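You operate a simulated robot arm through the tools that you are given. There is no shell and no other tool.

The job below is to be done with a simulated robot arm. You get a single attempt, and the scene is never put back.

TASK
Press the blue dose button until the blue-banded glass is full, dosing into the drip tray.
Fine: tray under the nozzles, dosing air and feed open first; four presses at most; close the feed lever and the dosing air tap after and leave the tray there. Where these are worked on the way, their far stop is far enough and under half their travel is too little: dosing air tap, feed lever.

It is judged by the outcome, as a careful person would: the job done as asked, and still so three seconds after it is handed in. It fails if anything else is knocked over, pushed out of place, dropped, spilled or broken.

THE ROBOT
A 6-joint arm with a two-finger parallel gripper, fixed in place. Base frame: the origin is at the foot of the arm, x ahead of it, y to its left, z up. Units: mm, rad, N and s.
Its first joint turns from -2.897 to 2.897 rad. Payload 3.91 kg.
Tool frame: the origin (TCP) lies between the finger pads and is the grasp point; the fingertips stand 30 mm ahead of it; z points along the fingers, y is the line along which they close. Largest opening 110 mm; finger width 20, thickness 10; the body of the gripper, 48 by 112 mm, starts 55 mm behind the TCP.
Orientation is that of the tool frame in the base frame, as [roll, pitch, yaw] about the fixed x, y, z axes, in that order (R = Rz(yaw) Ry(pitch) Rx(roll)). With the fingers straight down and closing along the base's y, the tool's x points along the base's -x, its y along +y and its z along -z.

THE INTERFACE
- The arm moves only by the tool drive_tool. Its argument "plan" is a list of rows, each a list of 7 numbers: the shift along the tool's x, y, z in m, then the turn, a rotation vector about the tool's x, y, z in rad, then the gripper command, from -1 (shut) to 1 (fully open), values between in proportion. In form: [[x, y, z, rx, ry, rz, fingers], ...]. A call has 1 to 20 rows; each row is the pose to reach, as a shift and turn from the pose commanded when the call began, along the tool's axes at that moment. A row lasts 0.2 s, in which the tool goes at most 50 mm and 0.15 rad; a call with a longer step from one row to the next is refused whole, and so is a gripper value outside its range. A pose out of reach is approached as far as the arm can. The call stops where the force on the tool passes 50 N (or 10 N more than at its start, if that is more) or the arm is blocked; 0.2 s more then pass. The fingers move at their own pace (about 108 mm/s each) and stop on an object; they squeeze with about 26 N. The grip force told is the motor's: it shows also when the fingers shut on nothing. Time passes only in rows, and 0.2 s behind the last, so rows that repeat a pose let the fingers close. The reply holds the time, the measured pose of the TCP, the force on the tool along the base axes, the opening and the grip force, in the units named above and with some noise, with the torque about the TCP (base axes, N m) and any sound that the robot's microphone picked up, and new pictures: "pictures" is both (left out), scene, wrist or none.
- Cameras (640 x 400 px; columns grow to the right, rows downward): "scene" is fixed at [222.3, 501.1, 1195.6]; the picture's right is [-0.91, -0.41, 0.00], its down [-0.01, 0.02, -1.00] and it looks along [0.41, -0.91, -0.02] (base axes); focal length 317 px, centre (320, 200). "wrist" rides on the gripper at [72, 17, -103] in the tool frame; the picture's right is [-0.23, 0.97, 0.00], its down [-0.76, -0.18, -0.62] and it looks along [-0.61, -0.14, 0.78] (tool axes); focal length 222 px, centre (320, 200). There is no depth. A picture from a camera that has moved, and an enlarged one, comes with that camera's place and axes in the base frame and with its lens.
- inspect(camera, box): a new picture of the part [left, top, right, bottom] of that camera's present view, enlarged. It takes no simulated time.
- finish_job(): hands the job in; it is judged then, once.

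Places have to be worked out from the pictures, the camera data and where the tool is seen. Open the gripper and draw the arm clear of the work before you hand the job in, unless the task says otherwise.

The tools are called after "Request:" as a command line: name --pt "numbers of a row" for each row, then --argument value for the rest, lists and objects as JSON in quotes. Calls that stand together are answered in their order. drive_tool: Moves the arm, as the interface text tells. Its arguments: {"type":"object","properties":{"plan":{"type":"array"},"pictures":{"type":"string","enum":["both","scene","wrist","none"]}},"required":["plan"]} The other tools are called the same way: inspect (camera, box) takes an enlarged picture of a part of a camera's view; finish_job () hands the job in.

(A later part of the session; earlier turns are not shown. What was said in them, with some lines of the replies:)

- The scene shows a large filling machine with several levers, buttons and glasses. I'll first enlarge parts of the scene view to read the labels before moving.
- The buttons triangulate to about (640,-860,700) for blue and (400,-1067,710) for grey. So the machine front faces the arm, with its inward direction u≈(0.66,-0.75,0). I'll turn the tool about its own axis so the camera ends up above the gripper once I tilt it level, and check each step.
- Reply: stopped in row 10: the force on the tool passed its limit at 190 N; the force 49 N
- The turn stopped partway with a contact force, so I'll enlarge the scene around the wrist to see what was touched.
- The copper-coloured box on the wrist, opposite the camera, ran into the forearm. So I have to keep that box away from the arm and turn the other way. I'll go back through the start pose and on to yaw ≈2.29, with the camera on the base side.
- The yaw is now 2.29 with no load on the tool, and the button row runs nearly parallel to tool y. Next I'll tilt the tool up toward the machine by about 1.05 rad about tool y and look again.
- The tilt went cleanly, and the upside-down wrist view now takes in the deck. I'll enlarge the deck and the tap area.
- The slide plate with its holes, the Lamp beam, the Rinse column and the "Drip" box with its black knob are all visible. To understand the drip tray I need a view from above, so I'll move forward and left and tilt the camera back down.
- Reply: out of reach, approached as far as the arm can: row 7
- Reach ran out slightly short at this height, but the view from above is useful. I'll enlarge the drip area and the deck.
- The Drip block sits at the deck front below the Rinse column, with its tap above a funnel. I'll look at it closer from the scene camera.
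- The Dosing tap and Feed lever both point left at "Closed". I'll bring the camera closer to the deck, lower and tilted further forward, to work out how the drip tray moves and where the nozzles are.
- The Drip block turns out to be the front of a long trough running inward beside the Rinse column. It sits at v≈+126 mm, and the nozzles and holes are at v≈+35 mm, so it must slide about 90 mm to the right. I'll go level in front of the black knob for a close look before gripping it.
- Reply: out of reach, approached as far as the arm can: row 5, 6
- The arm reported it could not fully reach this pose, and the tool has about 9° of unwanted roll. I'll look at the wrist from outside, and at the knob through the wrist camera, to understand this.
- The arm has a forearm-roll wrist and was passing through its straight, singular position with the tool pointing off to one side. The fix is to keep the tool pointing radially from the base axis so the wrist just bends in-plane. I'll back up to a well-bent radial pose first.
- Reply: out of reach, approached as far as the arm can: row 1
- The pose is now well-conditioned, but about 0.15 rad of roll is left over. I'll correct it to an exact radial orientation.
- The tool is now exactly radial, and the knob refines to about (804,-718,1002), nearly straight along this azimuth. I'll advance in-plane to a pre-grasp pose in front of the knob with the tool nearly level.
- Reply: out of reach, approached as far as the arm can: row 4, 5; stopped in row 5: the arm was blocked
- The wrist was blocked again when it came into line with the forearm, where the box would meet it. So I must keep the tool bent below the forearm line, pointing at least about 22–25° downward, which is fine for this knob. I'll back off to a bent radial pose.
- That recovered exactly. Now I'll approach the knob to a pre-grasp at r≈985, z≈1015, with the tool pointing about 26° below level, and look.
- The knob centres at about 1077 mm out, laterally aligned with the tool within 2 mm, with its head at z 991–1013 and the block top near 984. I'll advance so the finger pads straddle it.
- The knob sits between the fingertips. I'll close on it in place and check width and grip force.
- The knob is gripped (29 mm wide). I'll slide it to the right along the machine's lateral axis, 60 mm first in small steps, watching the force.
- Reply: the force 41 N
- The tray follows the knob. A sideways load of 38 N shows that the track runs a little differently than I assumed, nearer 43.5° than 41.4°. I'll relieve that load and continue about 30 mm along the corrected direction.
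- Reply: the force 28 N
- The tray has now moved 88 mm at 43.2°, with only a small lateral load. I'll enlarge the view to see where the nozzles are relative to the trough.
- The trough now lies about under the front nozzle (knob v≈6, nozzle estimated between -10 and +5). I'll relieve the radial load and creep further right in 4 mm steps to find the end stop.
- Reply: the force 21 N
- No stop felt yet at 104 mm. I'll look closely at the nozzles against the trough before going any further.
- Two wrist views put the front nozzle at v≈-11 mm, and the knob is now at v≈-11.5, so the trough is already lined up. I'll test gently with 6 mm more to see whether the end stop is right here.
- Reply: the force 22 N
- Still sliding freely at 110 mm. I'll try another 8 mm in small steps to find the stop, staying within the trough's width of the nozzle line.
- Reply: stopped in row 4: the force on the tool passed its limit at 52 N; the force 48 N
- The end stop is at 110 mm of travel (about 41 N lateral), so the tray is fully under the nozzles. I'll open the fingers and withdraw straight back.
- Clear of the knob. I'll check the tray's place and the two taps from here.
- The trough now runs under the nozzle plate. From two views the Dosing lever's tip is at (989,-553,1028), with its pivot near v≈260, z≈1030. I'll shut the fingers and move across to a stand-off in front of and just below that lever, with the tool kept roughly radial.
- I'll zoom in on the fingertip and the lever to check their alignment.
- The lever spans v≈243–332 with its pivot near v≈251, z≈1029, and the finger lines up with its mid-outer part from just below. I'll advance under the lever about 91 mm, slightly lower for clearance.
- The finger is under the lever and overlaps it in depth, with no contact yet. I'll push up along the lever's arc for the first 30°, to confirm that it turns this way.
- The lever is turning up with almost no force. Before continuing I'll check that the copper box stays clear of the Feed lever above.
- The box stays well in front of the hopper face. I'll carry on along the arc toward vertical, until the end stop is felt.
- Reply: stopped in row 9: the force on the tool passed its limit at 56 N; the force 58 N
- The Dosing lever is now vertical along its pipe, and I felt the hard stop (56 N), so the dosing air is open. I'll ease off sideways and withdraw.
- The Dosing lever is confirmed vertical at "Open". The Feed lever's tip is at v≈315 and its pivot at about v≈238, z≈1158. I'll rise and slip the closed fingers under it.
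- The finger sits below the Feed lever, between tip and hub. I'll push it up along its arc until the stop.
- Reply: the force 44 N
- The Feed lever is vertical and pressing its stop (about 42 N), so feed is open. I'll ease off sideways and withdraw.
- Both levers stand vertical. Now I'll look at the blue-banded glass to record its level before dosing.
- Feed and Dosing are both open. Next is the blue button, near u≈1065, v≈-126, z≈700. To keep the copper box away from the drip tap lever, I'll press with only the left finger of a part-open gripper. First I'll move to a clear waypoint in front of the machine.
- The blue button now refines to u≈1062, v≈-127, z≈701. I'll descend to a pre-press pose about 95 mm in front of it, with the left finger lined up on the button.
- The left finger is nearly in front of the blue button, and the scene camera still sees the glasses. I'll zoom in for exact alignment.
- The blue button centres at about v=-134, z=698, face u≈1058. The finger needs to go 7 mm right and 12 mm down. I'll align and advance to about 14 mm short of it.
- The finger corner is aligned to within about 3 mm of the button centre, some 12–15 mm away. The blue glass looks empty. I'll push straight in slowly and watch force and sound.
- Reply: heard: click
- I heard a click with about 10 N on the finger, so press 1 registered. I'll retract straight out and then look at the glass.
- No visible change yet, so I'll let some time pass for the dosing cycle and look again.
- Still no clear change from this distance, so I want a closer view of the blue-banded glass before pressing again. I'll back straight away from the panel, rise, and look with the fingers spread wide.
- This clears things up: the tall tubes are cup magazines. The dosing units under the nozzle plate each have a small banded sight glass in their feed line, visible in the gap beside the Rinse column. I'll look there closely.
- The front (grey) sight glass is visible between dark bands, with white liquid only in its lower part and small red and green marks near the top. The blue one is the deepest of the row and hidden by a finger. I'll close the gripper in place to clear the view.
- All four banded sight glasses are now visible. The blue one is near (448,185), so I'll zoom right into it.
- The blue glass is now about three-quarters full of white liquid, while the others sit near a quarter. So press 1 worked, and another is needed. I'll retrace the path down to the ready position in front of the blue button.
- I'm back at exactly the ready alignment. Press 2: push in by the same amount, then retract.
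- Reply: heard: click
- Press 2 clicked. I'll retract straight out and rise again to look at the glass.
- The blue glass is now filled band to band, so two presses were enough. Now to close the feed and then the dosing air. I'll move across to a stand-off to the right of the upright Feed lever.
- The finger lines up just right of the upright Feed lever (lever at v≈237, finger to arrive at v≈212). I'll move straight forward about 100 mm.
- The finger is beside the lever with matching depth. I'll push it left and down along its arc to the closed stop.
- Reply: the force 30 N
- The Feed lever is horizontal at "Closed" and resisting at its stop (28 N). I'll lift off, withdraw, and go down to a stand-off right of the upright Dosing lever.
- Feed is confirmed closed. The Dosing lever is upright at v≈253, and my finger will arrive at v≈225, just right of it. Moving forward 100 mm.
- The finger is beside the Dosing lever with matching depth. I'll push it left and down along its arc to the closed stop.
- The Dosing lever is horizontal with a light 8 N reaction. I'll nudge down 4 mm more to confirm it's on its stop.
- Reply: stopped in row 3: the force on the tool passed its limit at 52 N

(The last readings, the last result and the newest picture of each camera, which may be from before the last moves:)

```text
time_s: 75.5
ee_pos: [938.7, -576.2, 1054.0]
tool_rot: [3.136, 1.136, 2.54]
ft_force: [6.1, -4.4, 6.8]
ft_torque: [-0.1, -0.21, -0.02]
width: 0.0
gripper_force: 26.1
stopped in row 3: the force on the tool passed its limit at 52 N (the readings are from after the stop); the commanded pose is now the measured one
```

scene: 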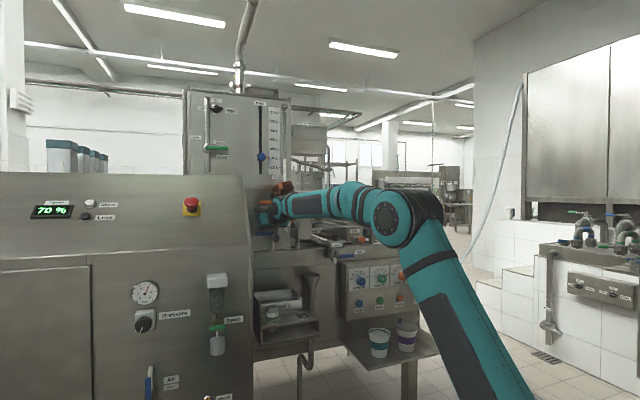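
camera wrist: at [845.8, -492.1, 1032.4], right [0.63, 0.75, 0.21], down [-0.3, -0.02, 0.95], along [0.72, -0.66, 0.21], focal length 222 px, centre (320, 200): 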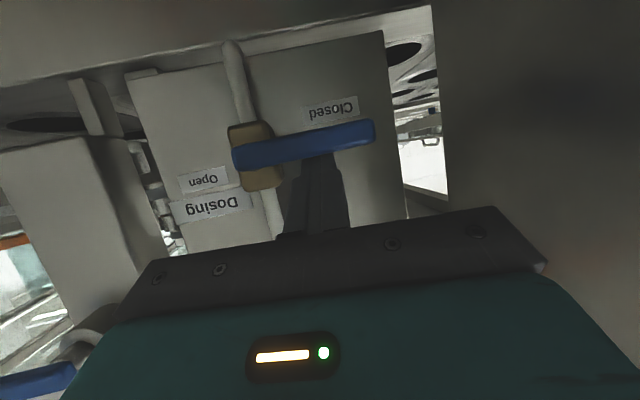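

The 52 N reaction confirms the Dosing tap is at its closed stop. I'll lift off, withdraw clear of the machine, and open the gripper.

Request:
drive_tool --pt "-0.0036 0 -0.0017 0 0 0 -1" --pt "-0.0073 0 -0.0034 0 0 0 -1" --pt "0.0043 0 -0.0284 0 0 0 -1" --pt "0.0159 0 -0.0533 0 0 0 -1" --pt "0.0274 0 -0.0783 0 0 0 -1" --pt "0.039 0 -0.1032 0 0 0 -1" --pt "0.0484 -0.02 -0.144 0 0 0 -1" --pt "0.0484 -0.05 -0.185 0 0.04 0 -0.5" --pt "0.0484 -0.08 -0.225 0 0.08 0 0.3" --pt "0.0484 -0.1 -0.26 0 0.12 0 1" --pt "0.0484 -0.1 -0.26 0 0.12 0 1" --pictures "both"

Request:
inspect --camera "scene" --box '[250, 180, 370, 270]'

Request:
inspect --camera "scene" --box '[330, 230, 470, 370]'

```text
refused: row 8 steps farther than a row can; nothing moved
```

```text
4.44 times, centred on (310, 225) of scene
camera zoom: at [222.3, 501.1, 1195.6], right [-0.91, -0.41, 0.0], down [-0.01, 0.02, -1.0], along [0.41, -0.91, -0.02], focal length 1410 px, centre (364, 89)
```

zoom: 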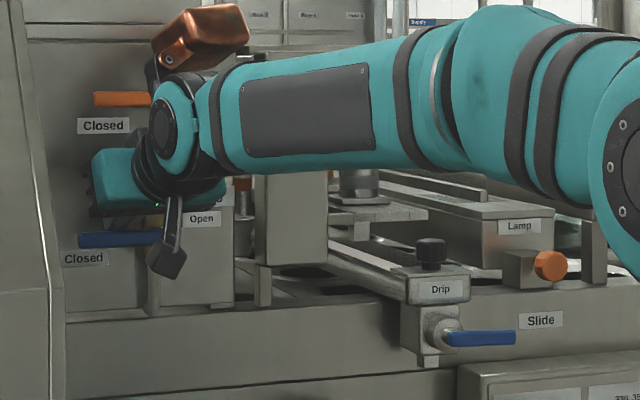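

```text
2.86 times, centred on (400, 300) of scene
camera zoom: at [222.3, 501.1, 1195.6], right [-0.91, -0.41, 0.0], down [-0.01, 0.02, -1.0], along [0.41, -0.91, -0.02], focal length 906 px, centre (91, -86)
```

zoom: 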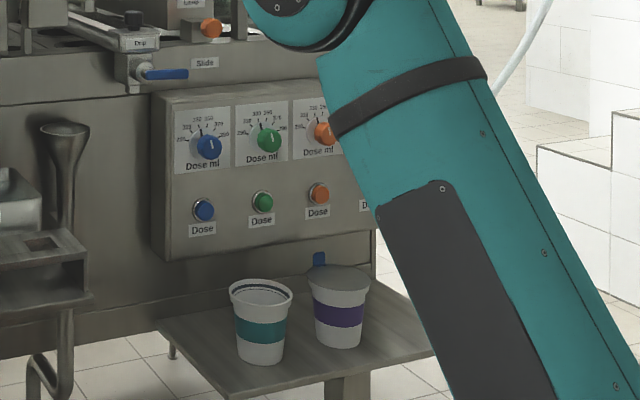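

That plan was refused for one over-long step and nothing moved. The views show both levers on "Closed" and the cups undisturbed. I'll withdraw with smaller steps.

Request:
drive_tool --pt "-0.0036 0 -0.0017 0 0 0 -1" --pt "-0.0073 0 -0.0034 0 0 0 -1" --pt "0.0043 0 -0.0284 0 0 0 -1" --pt "0.0159 0 -0.0533 0 0 0 -1" --pt "0.0274 0 -0.0783 0 0 0 -1" --pt "0.039 0 -0.1032 0 0 0 -1" --pt "0.0434 -0.015 -0.135 0 0.02 0 -1" --pt "0.0434 -0.035 -0.165 0 0.04 0 -0.5" --pt "0.0434 -0.055 -0.195 0 0.07 0 0.3" --pt "0.0434 -0.075 -0.225 0 0.1 0 1" --pt "0.0434 -0.095 -0.255 0 0.13 0 1" --pt "0.0434 -0.095 -0.255 0 0.13 0 1" --pictures "both"

Request:
inspect --camera "scene" --box '[250, 180, 370, 270]'

```text
time_s: 78.0
ee_pos: [679.5, -514.8, 1122.2]
tool_rot: [3.137, 1.001, 2.542]
ft_force: [-0.7, -0.1, 0.0]
ft_torque: [-0.01, 0.0, 0.0]
width: 110.1
gripper_force: 0.0
camera wrist: at [584.8, -430.7, 1115.9], right [0.65, 0.74, 0.19], down [-0.2, -0.09, 0.98], along [0.74, -0.67, 0.09], focal length 222 px, centre (320, 200)
```

scene: 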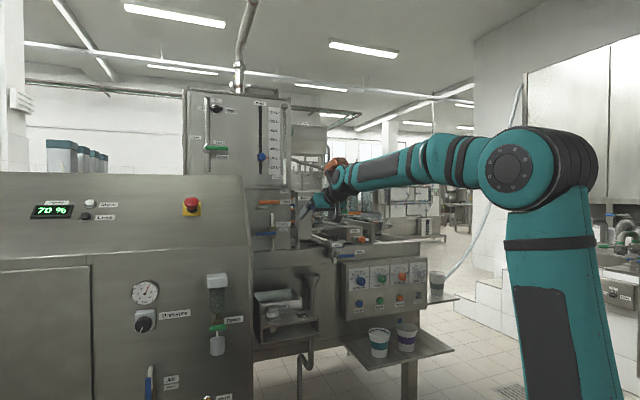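
wrist: 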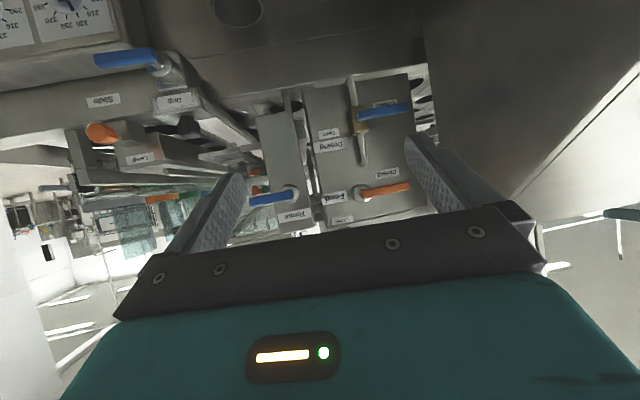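

```text
4.44 times, centred on (310, 225) of scene
camera zoom: at [222.3, 501.1, 1195.6], right [-0.91, -0.41, 0.0], down [-0.01, 0.02, -1.0], along [0.41, -0.91, -0.02], focal length 1410 px, centre (364, 89)
```

zoom: 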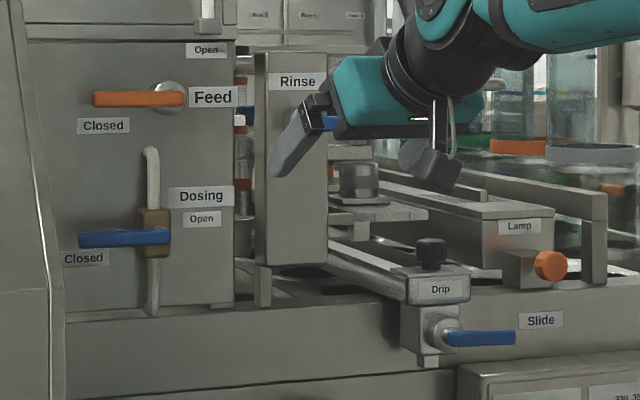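

Both levers read "Closed", the tray is in place under the nozzles, and the gripper is clear. I'll swing back to the viewing pose for a last check of the blue glass.

Request:
drive_tool --pt "-0.006 -0.0406 -0.0059 0.0418 0.0286 0.033 0.5" --pt "-0.012 -0.0812 -0.0119 0.0835 0.0571 0.0661 0" --pt "-0.018 -0.1218 -0.0178 0.1253 0.0857 0.0991 -0.5" --pt "-0.024 -0.1625 -0.0237 0.1671 0.1143 0.1322 -1" --pt "-0.03 -0.2031 -0.0296 0.2089 0.1429 0.1652 -1" --pt "-0.036 -0.2437 -0.0356 0.2506 0.1714 0.1983 -1" --pt "-0.042 -0.2843 -0.0415 0.2924 0.2 0.2313 -1" --pt "-0.042 -0.2843 -0.0415 0.2924 0.2 0.2313 -1" --pictures "both"

Request:
inspect --camera "wrist" --box '[400, 130, 500, 210]'

```text
time_s: 79.8
ee_pos: [509.3, -743.0, 1178.9]
tool_rot: [3.139, 0.797, 2.168]
ft_force: [-0.2, 0.0, -0.5]
ft_torque: [0.01, -0.01, -0.01]
width: 0.0
gripper_force: 25.9
camera wrist: at [452.7, -631.1, 1198.0], right [0.89, 0.42, 0.16], down [-0.1, -0.17, 0.98], along [0.44, -0.89, -0.11], focal length 222 px, centre (320, 200)
```

scene: 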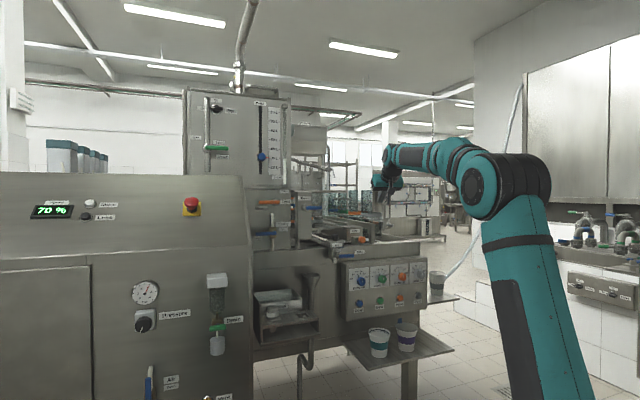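
wrist: 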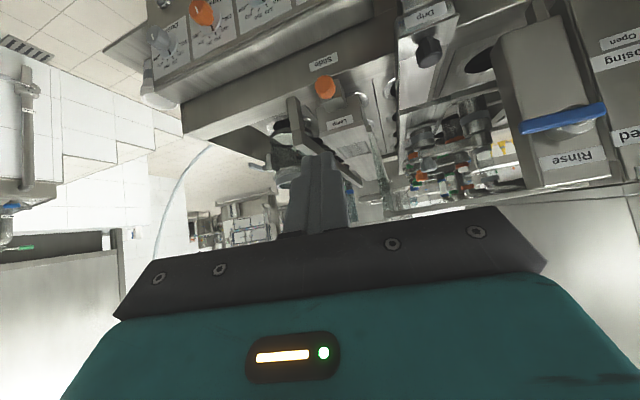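

```text
5.00 times, centred on (450, 170) of wrist
camera zoom: at [452.7, -631.1, 1198.0], right [0.89, 0.42, 0.16], down [-0.1, -0.17, 0.98], along [0.44, -0.89, -0.11], focal length 1111 px, centre (-330, 350)
```

zoom: 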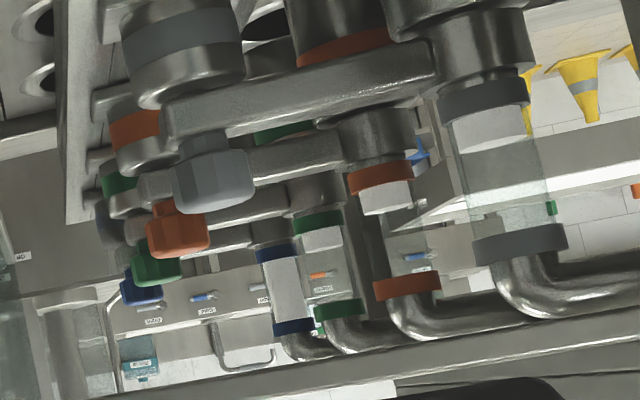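

The blue glass is still full band to band, and the others are unchanged. I'll back further off and open the gripper before handing in.

Request:
drive_tool --pt "0.0184 0 -0.0379 0 0 0 0.3" --pt "0.0368 0 -0.0759 0 0 0 1" --pt "0.0552 0 -0.1138 0 0 0 1" --pt "0.0552 0 -0.1138 0 0 0 1" --pt "0.0552 0 -0.1138 0 0 0 1" --pictures "both"

Request:
inspect --camera "scene" --box '[250, 180, 430, 370]'

```text
time_s: 81.0
ee_pos: [438.9, -644.5, 1217.2]
tool_rot: [3.139, 0.798, 2.172]
ft_force: [0.4, -1.2, 0.2]
ft_torque: [0.01, -0.03, 0.02]
width: 110.0
gripper_force: 0.0
camera wrist: at [383.8, -531.5, 1238.0], right [0.89, 0.42, 0.16], down [-0.1, -0.17, 0.98], along [0.44, -0.89, -0.11], focal length 222 px, centre (320, 200)
```

scene: 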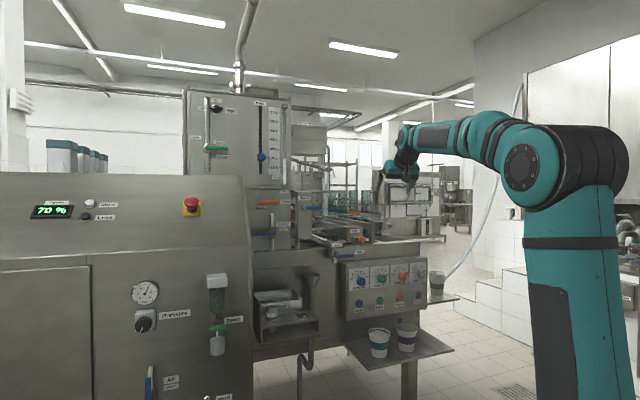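
wrist: 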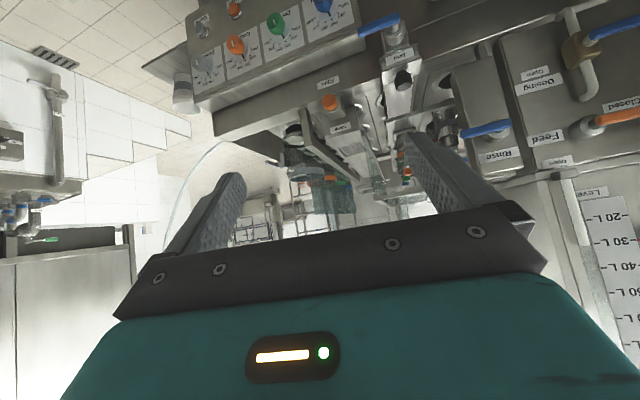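

```text
2.11 times, centred on (340, 275) of scene
camera zoom: at [222.3, 501.1, 1195.6], right [-0.91, -0.41, 0.0], down [-0.01, 0.02, -1.0], along [0.41, -0.91, -0.02], focal length 668 px, centre (278, 42)
```

zoom: 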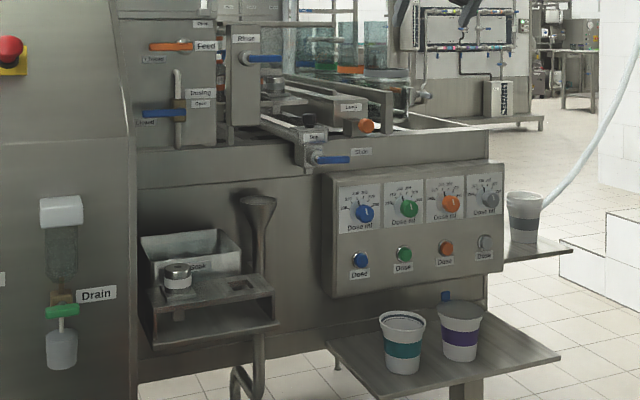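

Everything is in its final state. The drip tray is under the nozzles at its stop, the blue-banded glass is full after two presses, and the Feed lever and Dosing tap are back on "Closed". Nothing else was disturbed, and the arm is clear with its gripper open, so I'll hand the job in.

Request:
finish_job

```text
The job is handed in.
```

The blue-banded glass is full, and I've handed the job in. It took two presses of the blue dose button, out of the four allowed.

- **Before dosing:** I slid the drip tray to its end stop under the nozzles. Then I opened the dosing air tap and the feed lever, each to its far stop.
- **Dosing:** the glass looked about three-quarters full after the first press. After the second it was full from band to band, and it was still full when I checked again after closing the feed lever and the tap.
- **After dosing:** I closed the feed lever and then the dosing air tap, both back against their closed stops. The tray is still under the nozzles.

Early on, while I was turning the wrist, the box on the gripper bumped the arm's own forearm at about 190 N. I backed off and worked around it. I saw nothing on the machine moved, dropped or spilled, and the arm is clear with its gripper open.
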